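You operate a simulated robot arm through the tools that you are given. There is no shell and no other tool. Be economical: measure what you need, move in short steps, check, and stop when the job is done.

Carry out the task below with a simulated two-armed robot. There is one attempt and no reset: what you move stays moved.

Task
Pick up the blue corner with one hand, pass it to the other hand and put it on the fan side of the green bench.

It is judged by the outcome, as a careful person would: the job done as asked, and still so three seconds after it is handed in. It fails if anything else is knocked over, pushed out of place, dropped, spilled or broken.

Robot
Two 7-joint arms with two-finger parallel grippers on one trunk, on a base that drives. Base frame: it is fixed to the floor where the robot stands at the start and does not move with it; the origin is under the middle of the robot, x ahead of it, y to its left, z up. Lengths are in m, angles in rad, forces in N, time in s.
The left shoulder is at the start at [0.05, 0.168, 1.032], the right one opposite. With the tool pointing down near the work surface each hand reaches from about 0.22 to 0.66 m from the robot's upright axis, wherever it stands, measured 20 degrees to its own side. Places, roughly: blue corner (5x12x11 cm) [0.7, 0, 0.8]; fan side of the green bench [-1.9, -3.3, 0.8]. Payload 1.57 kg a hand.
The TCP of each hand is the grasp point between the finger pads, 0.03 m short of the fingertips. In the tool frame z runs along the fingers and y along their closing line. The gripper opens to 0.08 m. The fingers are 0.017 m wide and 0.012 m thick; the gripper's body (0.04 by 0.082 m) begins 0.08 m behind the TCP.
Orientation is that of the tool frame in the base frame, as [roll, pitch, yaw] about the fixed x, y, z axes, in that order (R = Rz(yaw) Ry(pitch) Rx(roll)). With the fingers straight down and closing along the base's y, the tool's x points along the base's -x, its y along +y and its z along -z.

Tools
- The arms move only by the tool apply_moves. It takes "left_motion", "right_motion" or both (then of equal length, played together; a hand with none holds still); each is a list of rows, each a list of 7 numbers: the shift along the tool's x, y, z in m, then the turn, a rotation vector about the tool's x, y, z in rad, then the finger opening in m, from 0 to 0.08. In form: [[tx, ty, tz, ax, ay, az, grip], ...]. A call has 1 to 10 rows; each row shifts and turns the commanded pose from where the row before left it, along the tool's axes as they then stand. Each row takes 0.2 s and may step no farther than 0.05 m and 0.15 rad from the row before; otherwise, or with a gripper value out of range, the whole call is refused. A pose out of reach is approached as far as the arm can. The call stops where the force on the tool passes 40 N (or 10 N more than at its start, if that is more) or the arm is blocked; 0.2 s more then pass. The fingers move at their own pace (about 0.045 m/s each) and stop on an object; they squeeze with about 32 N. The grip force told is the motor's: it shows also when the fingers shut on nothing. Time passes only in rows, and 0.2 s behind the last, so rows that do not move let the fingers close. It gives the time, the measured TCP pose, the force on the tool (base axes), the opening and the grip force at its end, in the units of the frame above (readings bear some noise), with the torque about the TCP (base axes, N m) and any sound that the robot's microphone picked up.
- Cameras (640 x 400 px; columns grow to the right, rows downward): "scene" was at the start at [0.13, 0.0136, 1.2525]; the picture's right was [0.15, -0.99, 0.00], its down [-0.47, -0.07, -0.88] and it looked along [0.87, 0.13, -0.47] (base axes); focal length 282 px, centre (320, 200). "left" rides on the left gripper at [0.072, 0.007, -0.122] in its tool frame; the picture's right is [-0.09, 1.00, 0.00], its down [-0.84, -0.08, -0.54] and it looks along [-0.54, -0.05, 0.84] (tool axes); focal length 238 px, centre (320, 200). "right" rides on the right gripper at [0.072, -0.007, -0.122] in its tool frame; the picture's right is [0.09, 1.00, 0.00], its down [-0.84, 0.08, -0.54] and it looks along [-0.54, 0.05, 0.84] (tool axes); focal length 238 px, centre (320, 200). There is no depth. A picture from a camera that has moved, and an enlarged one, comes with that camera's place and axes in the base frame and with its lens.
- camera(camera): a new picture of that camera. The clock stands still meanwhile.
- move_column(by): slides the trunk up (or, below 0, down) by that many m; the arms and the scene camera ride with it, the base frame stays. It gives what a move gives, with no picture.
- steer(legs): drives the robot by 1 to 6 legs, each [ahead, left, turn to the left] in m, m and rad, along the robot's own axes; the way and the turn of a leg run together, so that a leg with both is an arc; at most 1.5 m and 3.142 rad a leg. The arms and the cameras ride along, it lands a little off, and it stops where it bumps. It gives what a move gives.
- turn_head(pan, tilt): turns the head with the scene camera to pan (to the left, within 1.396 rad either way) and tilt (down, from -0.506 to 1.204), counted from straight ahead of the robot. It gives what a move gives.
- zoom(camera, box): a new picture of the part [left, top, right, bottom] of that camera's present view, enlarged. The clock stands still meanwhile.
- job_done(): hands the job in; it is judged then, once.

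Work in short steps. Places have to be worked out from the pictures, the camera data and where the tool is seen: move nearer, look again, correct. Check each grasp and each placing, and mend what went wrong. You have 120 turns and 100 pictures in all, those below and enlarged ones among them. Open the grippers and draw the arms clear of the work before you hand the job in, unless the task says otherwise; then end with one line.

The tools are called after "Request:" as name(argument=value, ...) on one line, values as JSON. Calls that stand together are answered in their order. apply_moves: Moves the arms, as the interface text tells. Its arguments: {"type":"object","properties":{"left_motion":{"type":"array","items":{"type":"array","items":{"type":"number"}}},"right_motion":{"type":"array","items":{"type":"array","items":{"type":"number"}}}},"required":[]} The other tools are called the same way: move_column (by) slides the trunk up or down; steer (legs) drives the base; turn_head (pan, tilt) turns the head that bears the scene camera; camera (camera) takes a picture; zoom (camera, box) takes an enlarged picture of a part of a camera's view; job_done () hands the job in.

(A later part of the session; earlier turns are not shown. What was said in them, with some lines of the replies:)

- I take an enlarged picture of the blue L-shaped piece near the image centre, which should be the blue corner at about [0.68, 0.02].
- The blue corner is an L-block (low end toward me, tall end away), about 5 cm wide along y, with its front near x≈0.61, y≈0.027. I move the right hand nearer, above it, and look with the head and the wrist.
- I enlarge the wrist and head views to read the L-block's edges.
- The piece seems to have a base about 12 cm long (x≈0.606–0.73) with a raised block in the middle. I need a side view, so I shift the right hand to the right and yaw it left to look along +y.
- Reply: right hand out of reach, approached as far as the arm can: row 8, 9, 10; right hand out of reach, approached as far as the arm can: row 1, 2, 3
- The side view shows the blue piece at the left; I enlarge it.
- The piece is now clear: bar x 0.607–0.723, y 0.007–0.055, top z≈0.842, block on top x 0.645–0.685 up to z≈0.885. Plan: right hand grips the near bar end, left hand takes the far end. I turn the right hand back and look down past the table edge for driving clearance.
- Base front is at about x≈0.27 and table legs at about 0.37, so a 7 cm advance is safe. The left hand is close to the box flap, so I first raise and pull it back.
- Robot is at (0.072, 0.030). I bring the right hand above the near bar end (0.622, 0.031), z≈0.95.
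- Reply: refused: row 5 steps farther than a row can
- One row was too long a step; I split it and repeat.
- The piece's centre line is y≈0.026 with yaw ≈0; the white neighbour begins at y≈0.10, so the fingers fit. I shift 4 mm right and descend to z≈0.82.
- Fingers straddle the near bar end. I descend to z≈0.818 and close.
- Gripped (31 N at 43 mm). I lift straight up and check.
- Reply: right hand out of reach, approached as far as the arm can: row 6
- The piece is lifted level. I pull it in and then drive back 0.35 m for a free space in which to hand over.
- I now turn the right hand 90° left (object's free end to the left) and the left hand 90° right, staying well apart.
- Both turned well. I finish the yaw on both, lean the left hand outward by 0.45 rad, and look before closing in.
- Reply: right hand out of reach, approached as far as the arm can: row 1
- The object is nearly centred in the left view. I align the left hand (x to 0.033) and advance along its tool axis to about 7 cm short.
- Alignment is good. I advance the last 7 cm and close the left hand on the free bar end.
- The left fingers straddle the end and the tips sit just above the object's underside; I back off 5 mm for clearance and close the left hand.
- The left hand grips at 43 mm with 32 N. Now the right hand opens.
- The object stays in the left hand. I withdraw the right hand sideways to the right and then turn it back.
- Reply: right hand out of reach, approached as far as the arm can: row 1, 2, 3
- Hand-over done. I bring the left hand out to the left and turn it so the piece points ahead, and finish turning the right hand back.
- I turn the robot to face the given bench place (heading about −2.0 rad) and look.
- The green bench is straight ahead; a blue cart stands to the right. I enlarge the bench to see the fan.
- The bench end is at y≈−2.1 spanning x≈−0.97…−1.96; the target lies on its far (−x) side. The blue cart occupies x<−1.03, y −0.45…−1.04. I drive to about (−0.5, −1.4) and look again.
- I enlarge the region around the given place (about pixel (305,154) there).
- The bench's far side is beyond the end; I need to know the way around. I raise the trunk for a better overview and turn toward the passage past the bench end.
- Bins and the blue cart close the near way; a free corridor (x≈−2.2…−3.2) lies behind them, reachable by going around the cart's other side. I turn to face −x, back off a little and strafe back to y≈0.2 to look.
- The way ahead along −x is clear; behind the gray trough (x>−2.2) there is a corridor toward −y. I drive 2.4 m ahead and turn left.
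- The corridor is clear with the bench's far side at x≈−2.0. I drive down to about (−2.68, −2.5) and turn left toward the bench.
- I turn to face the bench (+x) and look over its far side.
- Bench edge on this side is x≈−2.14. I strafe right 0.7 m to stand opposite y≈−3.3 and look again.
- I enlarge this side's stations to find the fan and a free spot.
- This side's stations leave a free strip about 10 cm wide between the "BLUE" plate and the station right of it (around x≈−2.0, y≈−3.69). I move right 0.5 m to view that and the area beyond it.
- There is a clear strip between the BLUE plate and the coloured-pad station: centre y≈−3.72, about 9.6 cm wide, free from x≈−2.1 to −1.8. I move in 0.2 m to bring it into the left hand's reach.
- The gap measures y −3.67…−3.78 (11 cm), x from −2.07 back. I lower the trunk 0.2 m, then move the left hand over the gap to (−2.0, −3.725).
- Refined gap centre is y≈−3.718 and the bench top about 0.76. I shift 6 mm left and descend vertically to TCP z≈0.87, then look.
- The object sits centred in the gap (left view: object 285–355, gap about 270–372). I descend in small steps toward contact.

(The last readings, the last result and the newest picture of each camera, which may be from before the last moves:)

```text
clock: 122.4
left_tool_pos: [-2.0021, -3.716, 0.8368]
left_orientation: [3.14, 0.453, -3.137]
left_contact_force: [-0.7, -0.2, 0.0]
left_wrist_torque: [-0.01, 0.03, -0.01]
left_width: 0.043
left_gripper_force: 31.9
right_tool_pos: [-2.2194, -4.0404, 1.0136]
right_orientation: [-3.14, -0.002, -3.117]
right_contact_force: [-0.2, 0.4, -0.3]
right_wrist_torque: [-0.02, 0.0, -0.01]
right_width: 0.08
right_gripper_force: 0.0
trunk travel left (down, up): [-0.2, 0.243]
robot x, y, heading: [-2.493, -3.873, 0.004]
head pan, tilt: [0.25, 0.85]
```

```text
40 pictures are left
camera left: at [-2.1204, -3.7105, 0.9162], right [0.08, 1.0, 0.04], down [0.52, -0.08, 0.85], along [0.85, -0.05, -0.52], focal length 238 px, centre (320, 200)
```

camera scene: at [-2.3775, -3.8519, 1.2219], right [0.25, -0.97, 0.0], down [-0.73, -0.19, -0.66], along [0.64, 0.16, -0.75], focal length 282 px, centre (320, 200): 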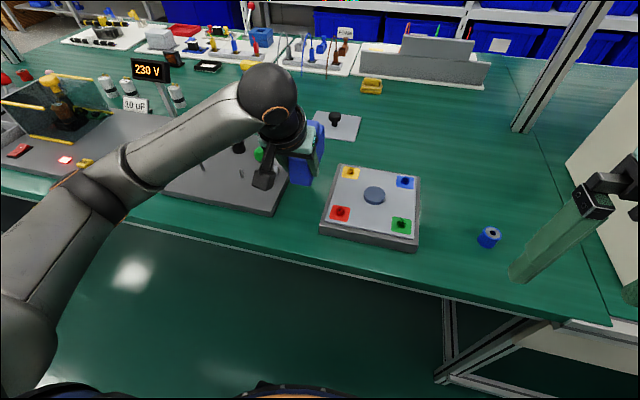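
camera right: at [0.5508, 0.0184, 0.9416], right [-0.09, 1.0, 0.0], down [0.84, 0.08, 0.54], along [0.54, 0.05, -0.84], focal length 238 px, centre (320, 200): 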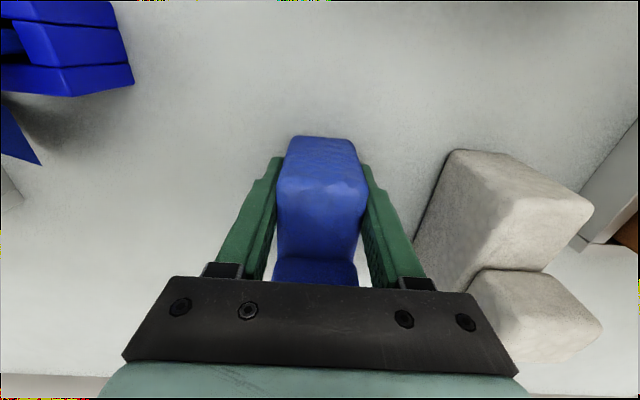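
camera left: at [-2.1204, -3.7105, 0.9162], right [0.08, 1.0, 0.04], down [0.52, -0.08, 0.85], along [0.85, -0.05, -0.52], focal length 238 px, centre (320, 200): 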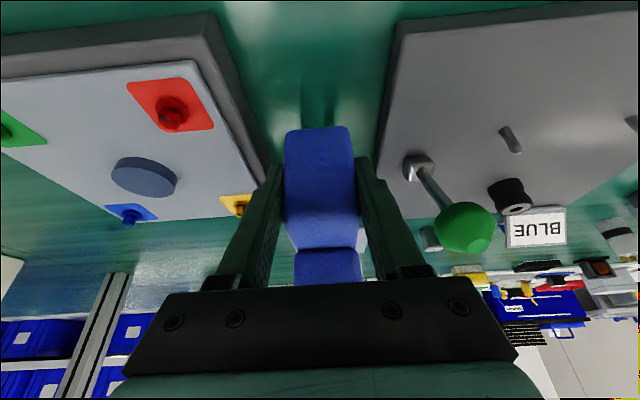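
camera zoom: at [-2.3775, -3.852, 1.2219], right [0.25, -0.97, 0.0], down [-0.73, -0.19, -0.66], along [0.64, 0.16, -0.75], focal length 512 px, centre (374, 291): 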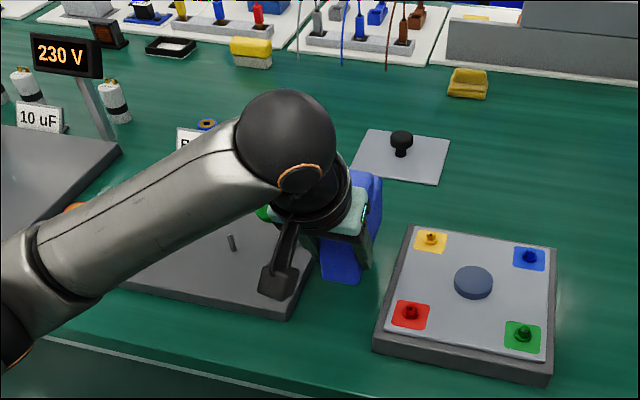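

Still free; knob is about 8 cm aside. I continue down in 6 mm steps until the load shows.

Request:
apply_moves(left_motion=[[0.0026, 0, 0.0054, 0, 0, 0, 0.03], [0.0026, 0, 0.0054, 0, 0, 0, 0.03]])

Request:
apply_moves(left_motion=[[0.0022, 0, 0.0045, 0, 0, 0, 0.03]])

Request:
apply_moves(left_motion=[[0.0022, 0, 0.0045, 0, 0, 0, 0.03]])

```text
clock: 123.0
left_tool_pos: [-2.0027, -3.717, 0.8265]
left_orientation: [3.14, 0.453, -3.135]
left_contact_force: [0.5, -0.1, -0.4]
left_wrist_torque: [-0.04, 0.03, -0.03]
left_width: 0.043
left_gripper_force: 32.1
right_tool_pos: [-2.2195, -4.0408, 1.0132]
right_orientation: [3.141, 0.001, -3.117]
right_contact_force: [0.0, 0.2, -0.5]
right_wrist_torque: [-0.03, -0.04, 0.01]
right_width: 0.0797
right_gripper_force: 0.1
trunk travel left (down, up): [-0.2, 0.243]
robot x, y, heading: [-2.4974, -3.8739, 0.003]
head pan, tilt: [0.25, 0.85]
```

```text
clock: 123.4
left_tool_pos: [-2.002, -3.7169, 0.8213]
left_orientation: [3.14, 0.452, -3.14]
left_contact_force: [-0.1, -0.8, -1.5]
left_wrist_torque: [0.0, 0.0, -0.02]
left_width: 0.0427
left_gripper_force: 31.9
right_tool_pos: [-2.2187, -4.0394, 1.0137]
right_orientation: [-3.141, -0.001, -3.117]
right_contact_force: [0.0, 0.0, 0.2]
right_wrist_torque: [0.02, -0.04, 0.02]
right_width: 0.08
right_gripper_force: 0.0
trunk travel left (down, up): [-0.2, 0.243]
robot x, y, heading: [-2.4939, -3.8717, -0.0]
head pan, tilt: [0.25, 0.85]
```

```text
clock: 123.8
left_tool_pos: [-2.0009, -3.7181, 0.8165]
left_orientation: [3.141, 0.452, -3.137]
left_contact_force: [0.1, -0.1, -0.4]
left_wrist_torque: [0.0, 0.0, 0.02]
left_width: 0.0431
left_gripper_force: 32.6
right_tool_pos: [-2.2194, -4.04, 1.0134]
right_orientation: [3.142, 0.0, -3.117]
right_contact_force: [0.6, 0.2, 0.4]
right_wrist_torque: [0.02, 0.01, 0.06]
right_width: 0.0801
right_gripper_force: 0.2
trunk travel left (down, up): [-0.2, 0.243]
robot x, y, heading: [-2.4934, -3.8726, 0.002]
head pan, tilt: [0.25, 0.85]
```

No contact yet; I go on down in 4–5 mm steps.

Request:
apply_moves(left_motion=[[0.002, 0, 0.004, 0, 0, 0, 0.03], [0.002, 0, 0.004, 0, 0, 0, 0.03]])

Request:
zoom(camera="scene", box=[220, 80, 440, 240])

Request:
camera(camera="left")

```text
clock: 124.4
left_tool_pos: [-2.0015, -3.7186, 0.807]
left_orientation: [-3.141, 0.449, -3.136]
left_contact_force: [-0.2, -0.5, 0.0]
left_wrist_torque: [0.0, 0.03, -0.01]
left_width: 0.0431
left_gripper_force: 32.1
right_tool_pos: [-2.2202, -4.0413, 1.0132]
right_orientation: [-3.141, 0.0, -3.117]
right_contact_force: [-0.7, -0.6, 0.4]
right_wrist_torque: [0.0, 0.03, 0.04]
right_width: 0.0801
right_gripper_force: 0.1
trunk travel left (down, up): [-0.2, 0.243]
robot x, y, heading: [-2.4913, -3.87, 0.001]
head pan, tilt: [0.25, 0.85]
```

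```text
2.50 times, centred on (330, 160) of scene
camera zoom: at [-2.3775, -3.852, 1.2219], right [0.25, -0.97, 0.0], down [-0.73, -0.19, -0.66], along [0.64, 0.16, -0.75], focal length 704 px, centre (295, 300)
```

zoom: 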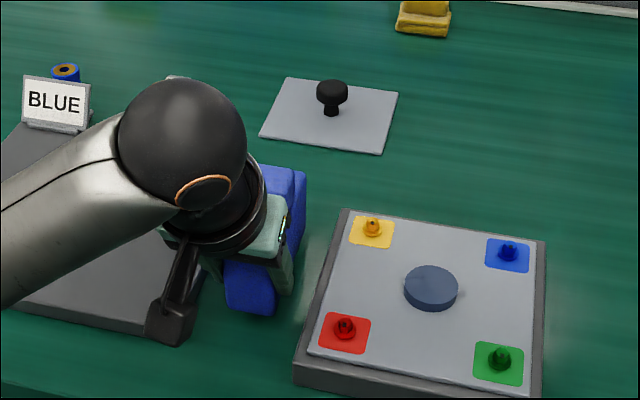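

```text
38 pictures are left
camera left: at [-2.1202, -3.7113, 0.8856], right [0.08, 1.0, 0.04], down [0.52, -0.08, 0.85], along [0.85, -0.05, -0.52], focal length 238 px, centre (320, 200)
```

left: 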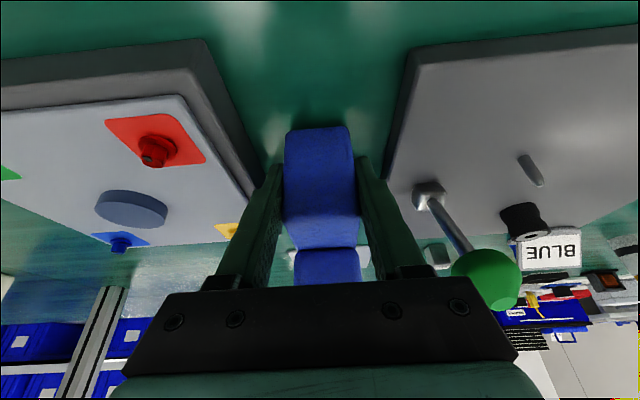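

Still about 1 cm to go by the picture; I keep lowering in 4 mm steps.

Request:
apply_moves(left_motion=[[0.0018, 0, 0.0036, 0, 0, 0, 0.03]])

Request:
apply_moves(left_motion=[[0.0018, 0, 0.0036, 0, 0, 0, 0.03]])

Request:
apply_moves(left_motion=[[0.0013, 0, 0.0027, 0, 0, 0, 0.03]])

```text
clock: 124.8
left_tool_pos: [-2.0014, -3.7173, 0.8043]
left_orientation: [-3.141, 0.451, -3.139]
left_contact_force: [-0.5, 0.6, -0.3]
left_wrist_torque: [-0.02, 0.0, 0.0]
left_width: 0.0431
left_gripper_force: 32.3
right_tool_pos: [-2.2197, -4.0403, 1.0137]
right_orientation: [-3.141, 0.002, -3.117]
right_contact_force: [-0.1, 0.6, -0.7]
right_wrist_torque: [-0.01, -0.01, 0.04]
right_width: 0.0801
right_gripper_force: 0.0
trunk travel left (down, up): [-0.2, 0.243]
robot x, y, heading: [-2.4963, -3.8736, 0.003]
head pan, tilt: [0.25, 0.85]
```

```text
clock: 125.2
left_tool_pos: [-2.0021, -3.717, 0.7996]
left_orientation: [3.14, 0.45, -3.14]
left_contact_force: [-1.0, 0.3, 0.2]
left_wrist_torque: [-0.01, 0.02, 0.01]
left_width: 0.043
left_gripper_force: 31.9
right_tool_pos: [-2.2197, -4.0409, 1.0131]
right_orientation: [3.141, 0.0, -3.118]
right_contact_force: [0.0, -1.2, 0.1]
right_wrist_torque: [0.01, 0.02, 0.02]
right_width: 0.0797
right_gripper_force: 0.0
trunk travel left (down, up): [-0.2, 0.243]
robot x, y, heading: [-2.4911, -3.8734, 0.005]
head pan, tilt: [0.25, 0.85]
```

```text
clock: 125.6
left_tool_pos: [-2.0007, -3.7182, 0.7974]
left_orientation: [3.141, 0.454, -3.137]
left_contact_force: [-1.4, 0.1, 2.0]
left_wrist_torque: [-0.01, -0.13, -0.02]
left_width: 0.0428
left_gripper_force: 31.4
right_tool_pos: [-2.2196, -4.0403, 1.0128]
right_orientation: [-3.142, 0.0, -3.118]
right_contact_force: [-0.1, -0.7, 1.0]
right_wrist_torque: [0.0, -0.02, 0.03]
right_width: 0.0802
right_gripper_force: 0.1
trunk travel left (down, up): [-0.2, 0.243]
robot x, y, heading: [-2.4943, -3.8743, 0.003]
head pan, tilt: [0.25, 0.85]
```

A light 2 N contact appears. One more 1.5 mm and a reading.

Request:
apply_moves(left_motion=[[0.0007, 0, 0.0014, 0, 0, 0, 0.03]])

Request:
camera(camera="left")

```text
clock: 126.0
left_tool_pos: [-2.0013, -3.7171, 0.7969]
left_orientation: [-3.14, 0.458, -3.136]
left_contact_force: [-1.8, 1.2, 9.2]
left_wrist_torque: [0.08, -0.31, 0.04]
left_width: 0.0429
left_gripper_force: 31.9
right_tool_pos: [-2.2207, -4.0409, 1.0136]
right_orientation: [-3.141, 0.0, -3.118]
right_contact_force: [-1.1, 0.2, 0.2]
right_wrist_torque: [-0.01, 0.01, -0.01]
right_width: 0.0797
right_gripper_force: 0.0
trunk travel left (down, up): [-0.2, 0.243]
robot x, y, heading: [-2.4946, -3.8699, 0.008]
head pan, tilt: [0.25, 0.85]
```

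```text
37 pictures are left
camera left: at [-2.1199, -3.7117, 0.875], right [0.08, 1.0, 0.04], down [0.51, -0.07, 0.86], along [0.86, -0.05, -0.52], focal length 238 px, centre (320, 200)
```

left: 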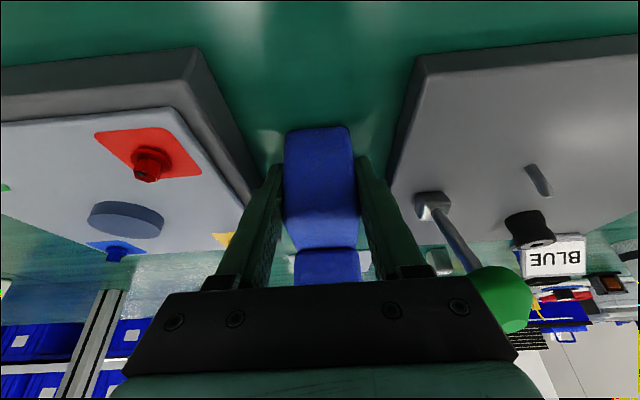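

Solid contact (9 N), flanked clear of both plates. I open to 62 mm and look.

Request:
apply_moves(left_motion=[[0, 0, 0, 0, 0, 0, 0.05], [0, 0, 0, 0, 0, 0, 0.056], [0, 0, 0, 0, 0, 0, 0.062], [0, 0, 0, 0, 0, 0, 0.062]])

Request:
camera(camera="left")

```text
clock: 127.0
left_tool_pos: [-1.9993, -3.719, 0.7948]
left_orientation: [3.14, 0.453, -3.139]
left_contact_force: [0.3, -0.7, 0.1]
left_wrist_torque: [0.0, 0.0, 0.02]
left_width: 0.062
left_gripper_force: 0.2
right_tool_pos: [-2.2196, -4.0412, 1.0133]
right_orientation: [3.14, 0.0, -3.118]
right_contact_force: [0.2, -0.4, -0.7]
right_wrist_torque: [-0.02, 0.0, 0.0]
right_width: 0.0799
right_gripper_force: 0.1
trunk travel left (down, up): [-0.2, 0.243]
robot x, y, heading: [-2.4926, -3.8714, 0.001]
head pan, tilt: [0.25, 0.85]
```

```text
36 pictures are left
camera left: at [-2.1197, -3.7116, 0.8736], right [0.08, 1.0, 0.04], down [0.52, -0.08, 0.85], along [0.85, -0.05, -0.52], focal length 238 px, centre (320, 200)
```

left: 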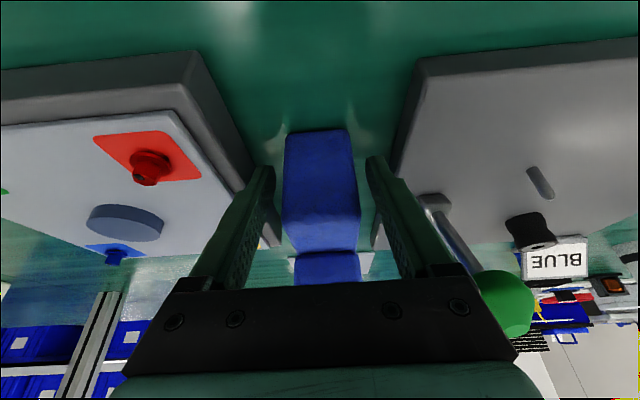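

Released and freestanding. I withdraw the left hand along its tool axis.

Request:
apply_moves(left_motion=[[0, 0, -0.02, 0, 0, 0, 0.062], [0, 0, -0.03, 0, 0, 0, 0.062], [0, 0, -0.04, 0, 0, 0, 0.062], [0, 0, -0.045, 0, 0, 0, 0.062], [0, 0, -0.045, 0, 0, 0, 0.062], [0.04, 0, -0.02, 0, 0, 0, 0.07]])

Request:
camera(camera="left")

Request:
camera(camera="scene")

```text
clock: 128.4
left_tool_pos: [-2.1266, -3.7196, 0.9598]
left_orientation: [3.14, 0.452, -3.135]
left_contact_force: [-0.3, -0.1, -0.4]
left_wrist_torque: [0.01, 0.02, 0.01]
left_width: 0.0698
left_gripper_force: 0.1
right_tool_pos: [-2.2195, -4.0412, 1.0139]
right_orientation: [-3.141, -0.001, -3.116]
right_contact_force: [0.1, 0.3, 0.4]
right_wrist_torque: [0.01, 0.0, 0.03]
right_width: 0.0802
right_gripper_force: 0.1
trunk travel left (down, up): [-0.2, 0.243]
robot x, y, heading: [-2.4954, -3.8739, 0.002]
head pan, tilt: [0.25, 0.85]
```

```text
35 pictures are left
camera left: at [-2.2452, -3.7143, 1.0382], right [0.08, 1.0, 0.04], down [0.52, -0.07, 0.85], along [0.85, -0.04, -0.52], focal length 238 px, centre (320, 200)
```

left: 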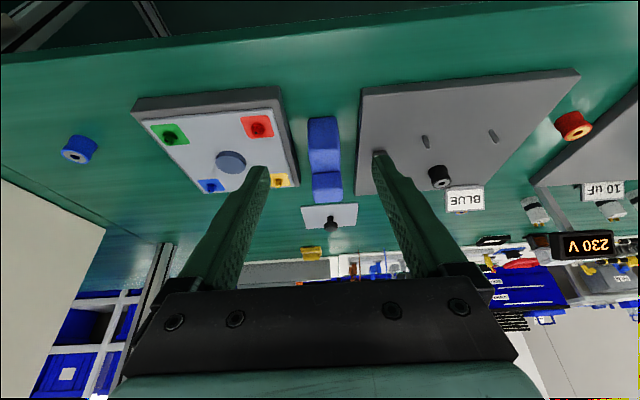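

```text
34 pictures are left
camera scene: at [-2.3777, -3.8521, 1.2219], right [0.25, -0.97, 0.0], down [-0.73, -0.19, -0.66], along [0.64, 0.16, -0.75], focal length 282 px, centre (320, 200)
```

scene: 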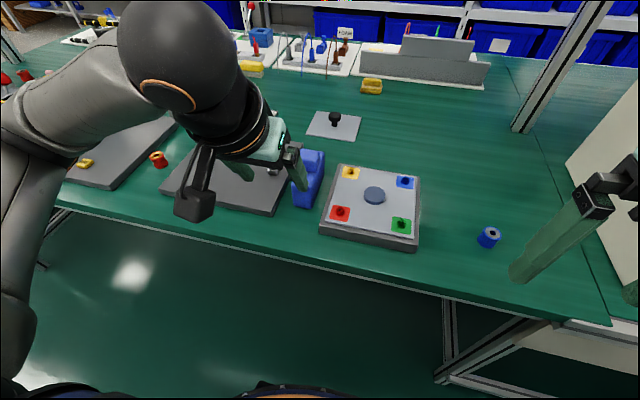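

The piece stands upright in the gap. I raise the hand, back the robot off and check the scene.

Request:
apply_moves(left_motion=[[-0.0175, 0, -0.036, 0, 0, 0, 0.08], [-0.0175, 0, -0.036, 0, 0, 0, 0.08], [-0.0175, 0, -0.036, 0, 0, 0, 0.08]])

Request:
steer(legs=[[-0.3, 0, 0]])

Request:
turn_head(pan=0.1, tilt=0.5)

Request:
camera(camera="scene")

```text
clock: 129.2
left_tool_pos: [-2.1252, -3.7194, 1.0778]
left_orientation: [3.14, 0.449, -3.136]
left_contact_force: [-0.1, 0.2, 0.1]
left_wrist_torque: [0.01, 0.01, -0.05]
left_width: 0.0801
left_gripper_force: 0.1
right_tool_pos: [-2.22, -4.0408, 1.0137]
right_orientation: [-3.141, 0.0, -3.116]
right_contact_force: [-1.0, 0.2, 0.1]
right_wrist_torque: [0.0, -0.03, -0.01]
right_width: 0.0804
right_gripper_force: 0.0
trunk travel left (down, up): [-0.2, 0.243]
robot x, y, heading: [-2.4895, -3.8702, 0.006]
head pan, tilt: [0.25, 0.85]
```

```text
clock: 131.2
left_tool_pos: [-2.4185, -3.7193, 1.077]
left_orientation: [3.141, 0.452, -3.14]
left_contact_force: [-0.1, -0.1, 0.5]
left_wrist_torque: [-0.03, 0.01, 0.01]
left_width: 0.0797
left_gripper_force: 0.0
right_tool_pos: [-2.5146, -4.042, 1.0129]
right_orientation: [-3.14, -0.001, -3.118]
right_contact_force: [0.4, 0.5, 0.2]
right_wrist_torque: [0.01, 0.01, -0.02]
right_width: 0.0798
right_gripper_force: 0.1
trunk travel left (down, up): [-0.2, 0.243]
robot x, y, heading: [-2.7867, -3.8705, -0.0]
head pan, tilt: [0.25, 0.85]
```

```text
clock: 132.0
left_tool_pos: [-2.4182, -3.7188, 1.0771]
left_orientation: [3.139, 0.45, -3.138]
left_contact_force: [-1.3, 0.2, 1.0]
left_wrist_torque: [-0.01, -0.02, 0.0]
left_width: 0.0799
left_gripper_force: 0.1
right_tool_pos: [-2.5155, -4.041, 1.0134]
right_orientation: [-3.14, -0.001, -3.117]
right_contact_force: [0.0, 0.1, -0.2]
right_wrist_torque: [-0.02, -0.01, -0.01]
right_width: 0.0799
right_gripper_force: 0.0
trunk travel left (down, up): [-0.2, 0.243]
robot x, y, heading: [-2.785, -3.8697, -0.005]
head pan, tilt: [0.099, 0.499]
```

```text
33 pictures are left
camera scene: at [-2.6577, -3.8628, 1.2518], right [0.1, -1.0, 0.0], down [-0.48, -0.05, -0.88], along [0.87, 0.09, -0.48], focal length 282 px, centre (320, 200)
```

scene: 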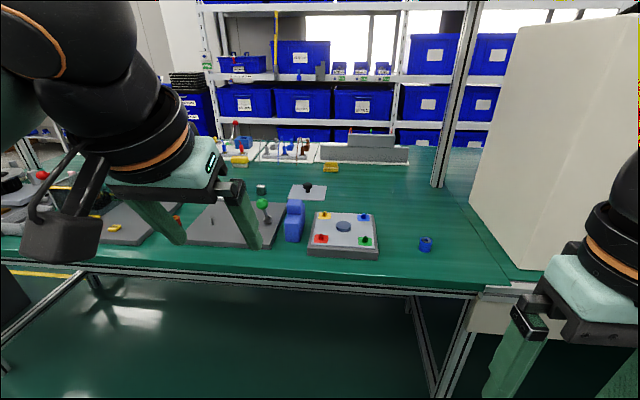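

The piece stands well and the neighbours are in place. To be sure which side carries the fan, I step left along the bench and look at the remaining stations.

Request:
steer(legs=[[-0.05, 1.1, 0]])

Request:
turn_head(pan=0.0, tilt=0.4)

Request:
zoom(camera="scene", box=[200, 120, 500, 308])

```text
clock: 137.7
left_tool_pos: [-2.4754, -2.6136, 1.0769]
left_orientation: [3.139, 0.451, -3.128]
left_contact_force: [-0.7, -1.0, 0.9]
left_wrist_torque: [0.03, -0.02, -0.03]
left_width: 0.0798
left_gripper_force: 0.0
right_tool_pos: [-2.5672, -2.9365, 1.0121]
right_orientation: [-3.141, 0.0, -3.11]
right_contact_force: [0.4, 0.6, 0.5]
right_wrist_torque: [-0.02, 0.0, 0.03]
right_width: 0.0799
right_gripper_force: 0.1
trunk travel left (down, up): [-0.2, 0.243]
robot x, y, heading: [-2.8411, -2.7675, 0.012]
head pan, tilt: [0.099, 0.499]
```

```text
clock: 138.3
left_tool_pos: [-2.4742, -2.6129, 1.0773]
left_orientation: [3.141, 0.45, -3.131]
left_contact_force: [0.0, 0.3, -0.6]
left_wrist_torque: [-0.01, -0.03, -0.01]
left_width: 0.0802
left_gripper_force: 0.0
right_tool_pos: [-2.5674, -2.935, 1.0135]
right_orientation: [-3.141, -0.001, -3.11]
right_contact_force: [-0.6, -0.4, 0.1]
right_wrist_torque: [-0.01, 0.01, 0.01]
right_width: 0.08
right_gripper_force: 0.0
trunk travel left (down, up): [-0.2, 0.243]
robot x, y, heading: [-2.8462, -2.7708, 0.007]
head pan, tilt: [0.0, 0.4]
```

```text
2.13 times, centred on (350, 214) of scene
camera zoom: at [-2.7096, -2.768, 1.261], right [0.01, -1.0, 0.0], down [-0.39, 0.0, -0.92], along [0.92, 0.01, -0.39], focal length 599 px, centre (256, 170)
```

zoom: 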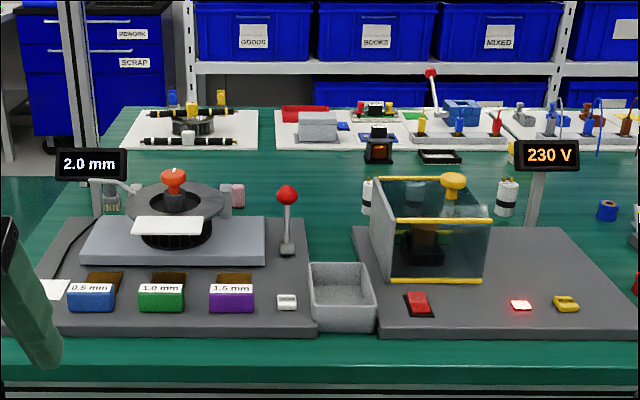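

The fan (impeller on the 2.0 mm gap station) is on this side of the bench. The blue corner stands here, released and upright; both grippers are open and clear, so I hand the job in.

Request:
job_done()

```text
The job is handed in.
```

The right hand picked up the blue corner and passed it to the left. The left hand set it upright on the fan side of the green bench, in the gap between the BLUE plate and the coloured-pad station. I saw nothing else knocked or moved.
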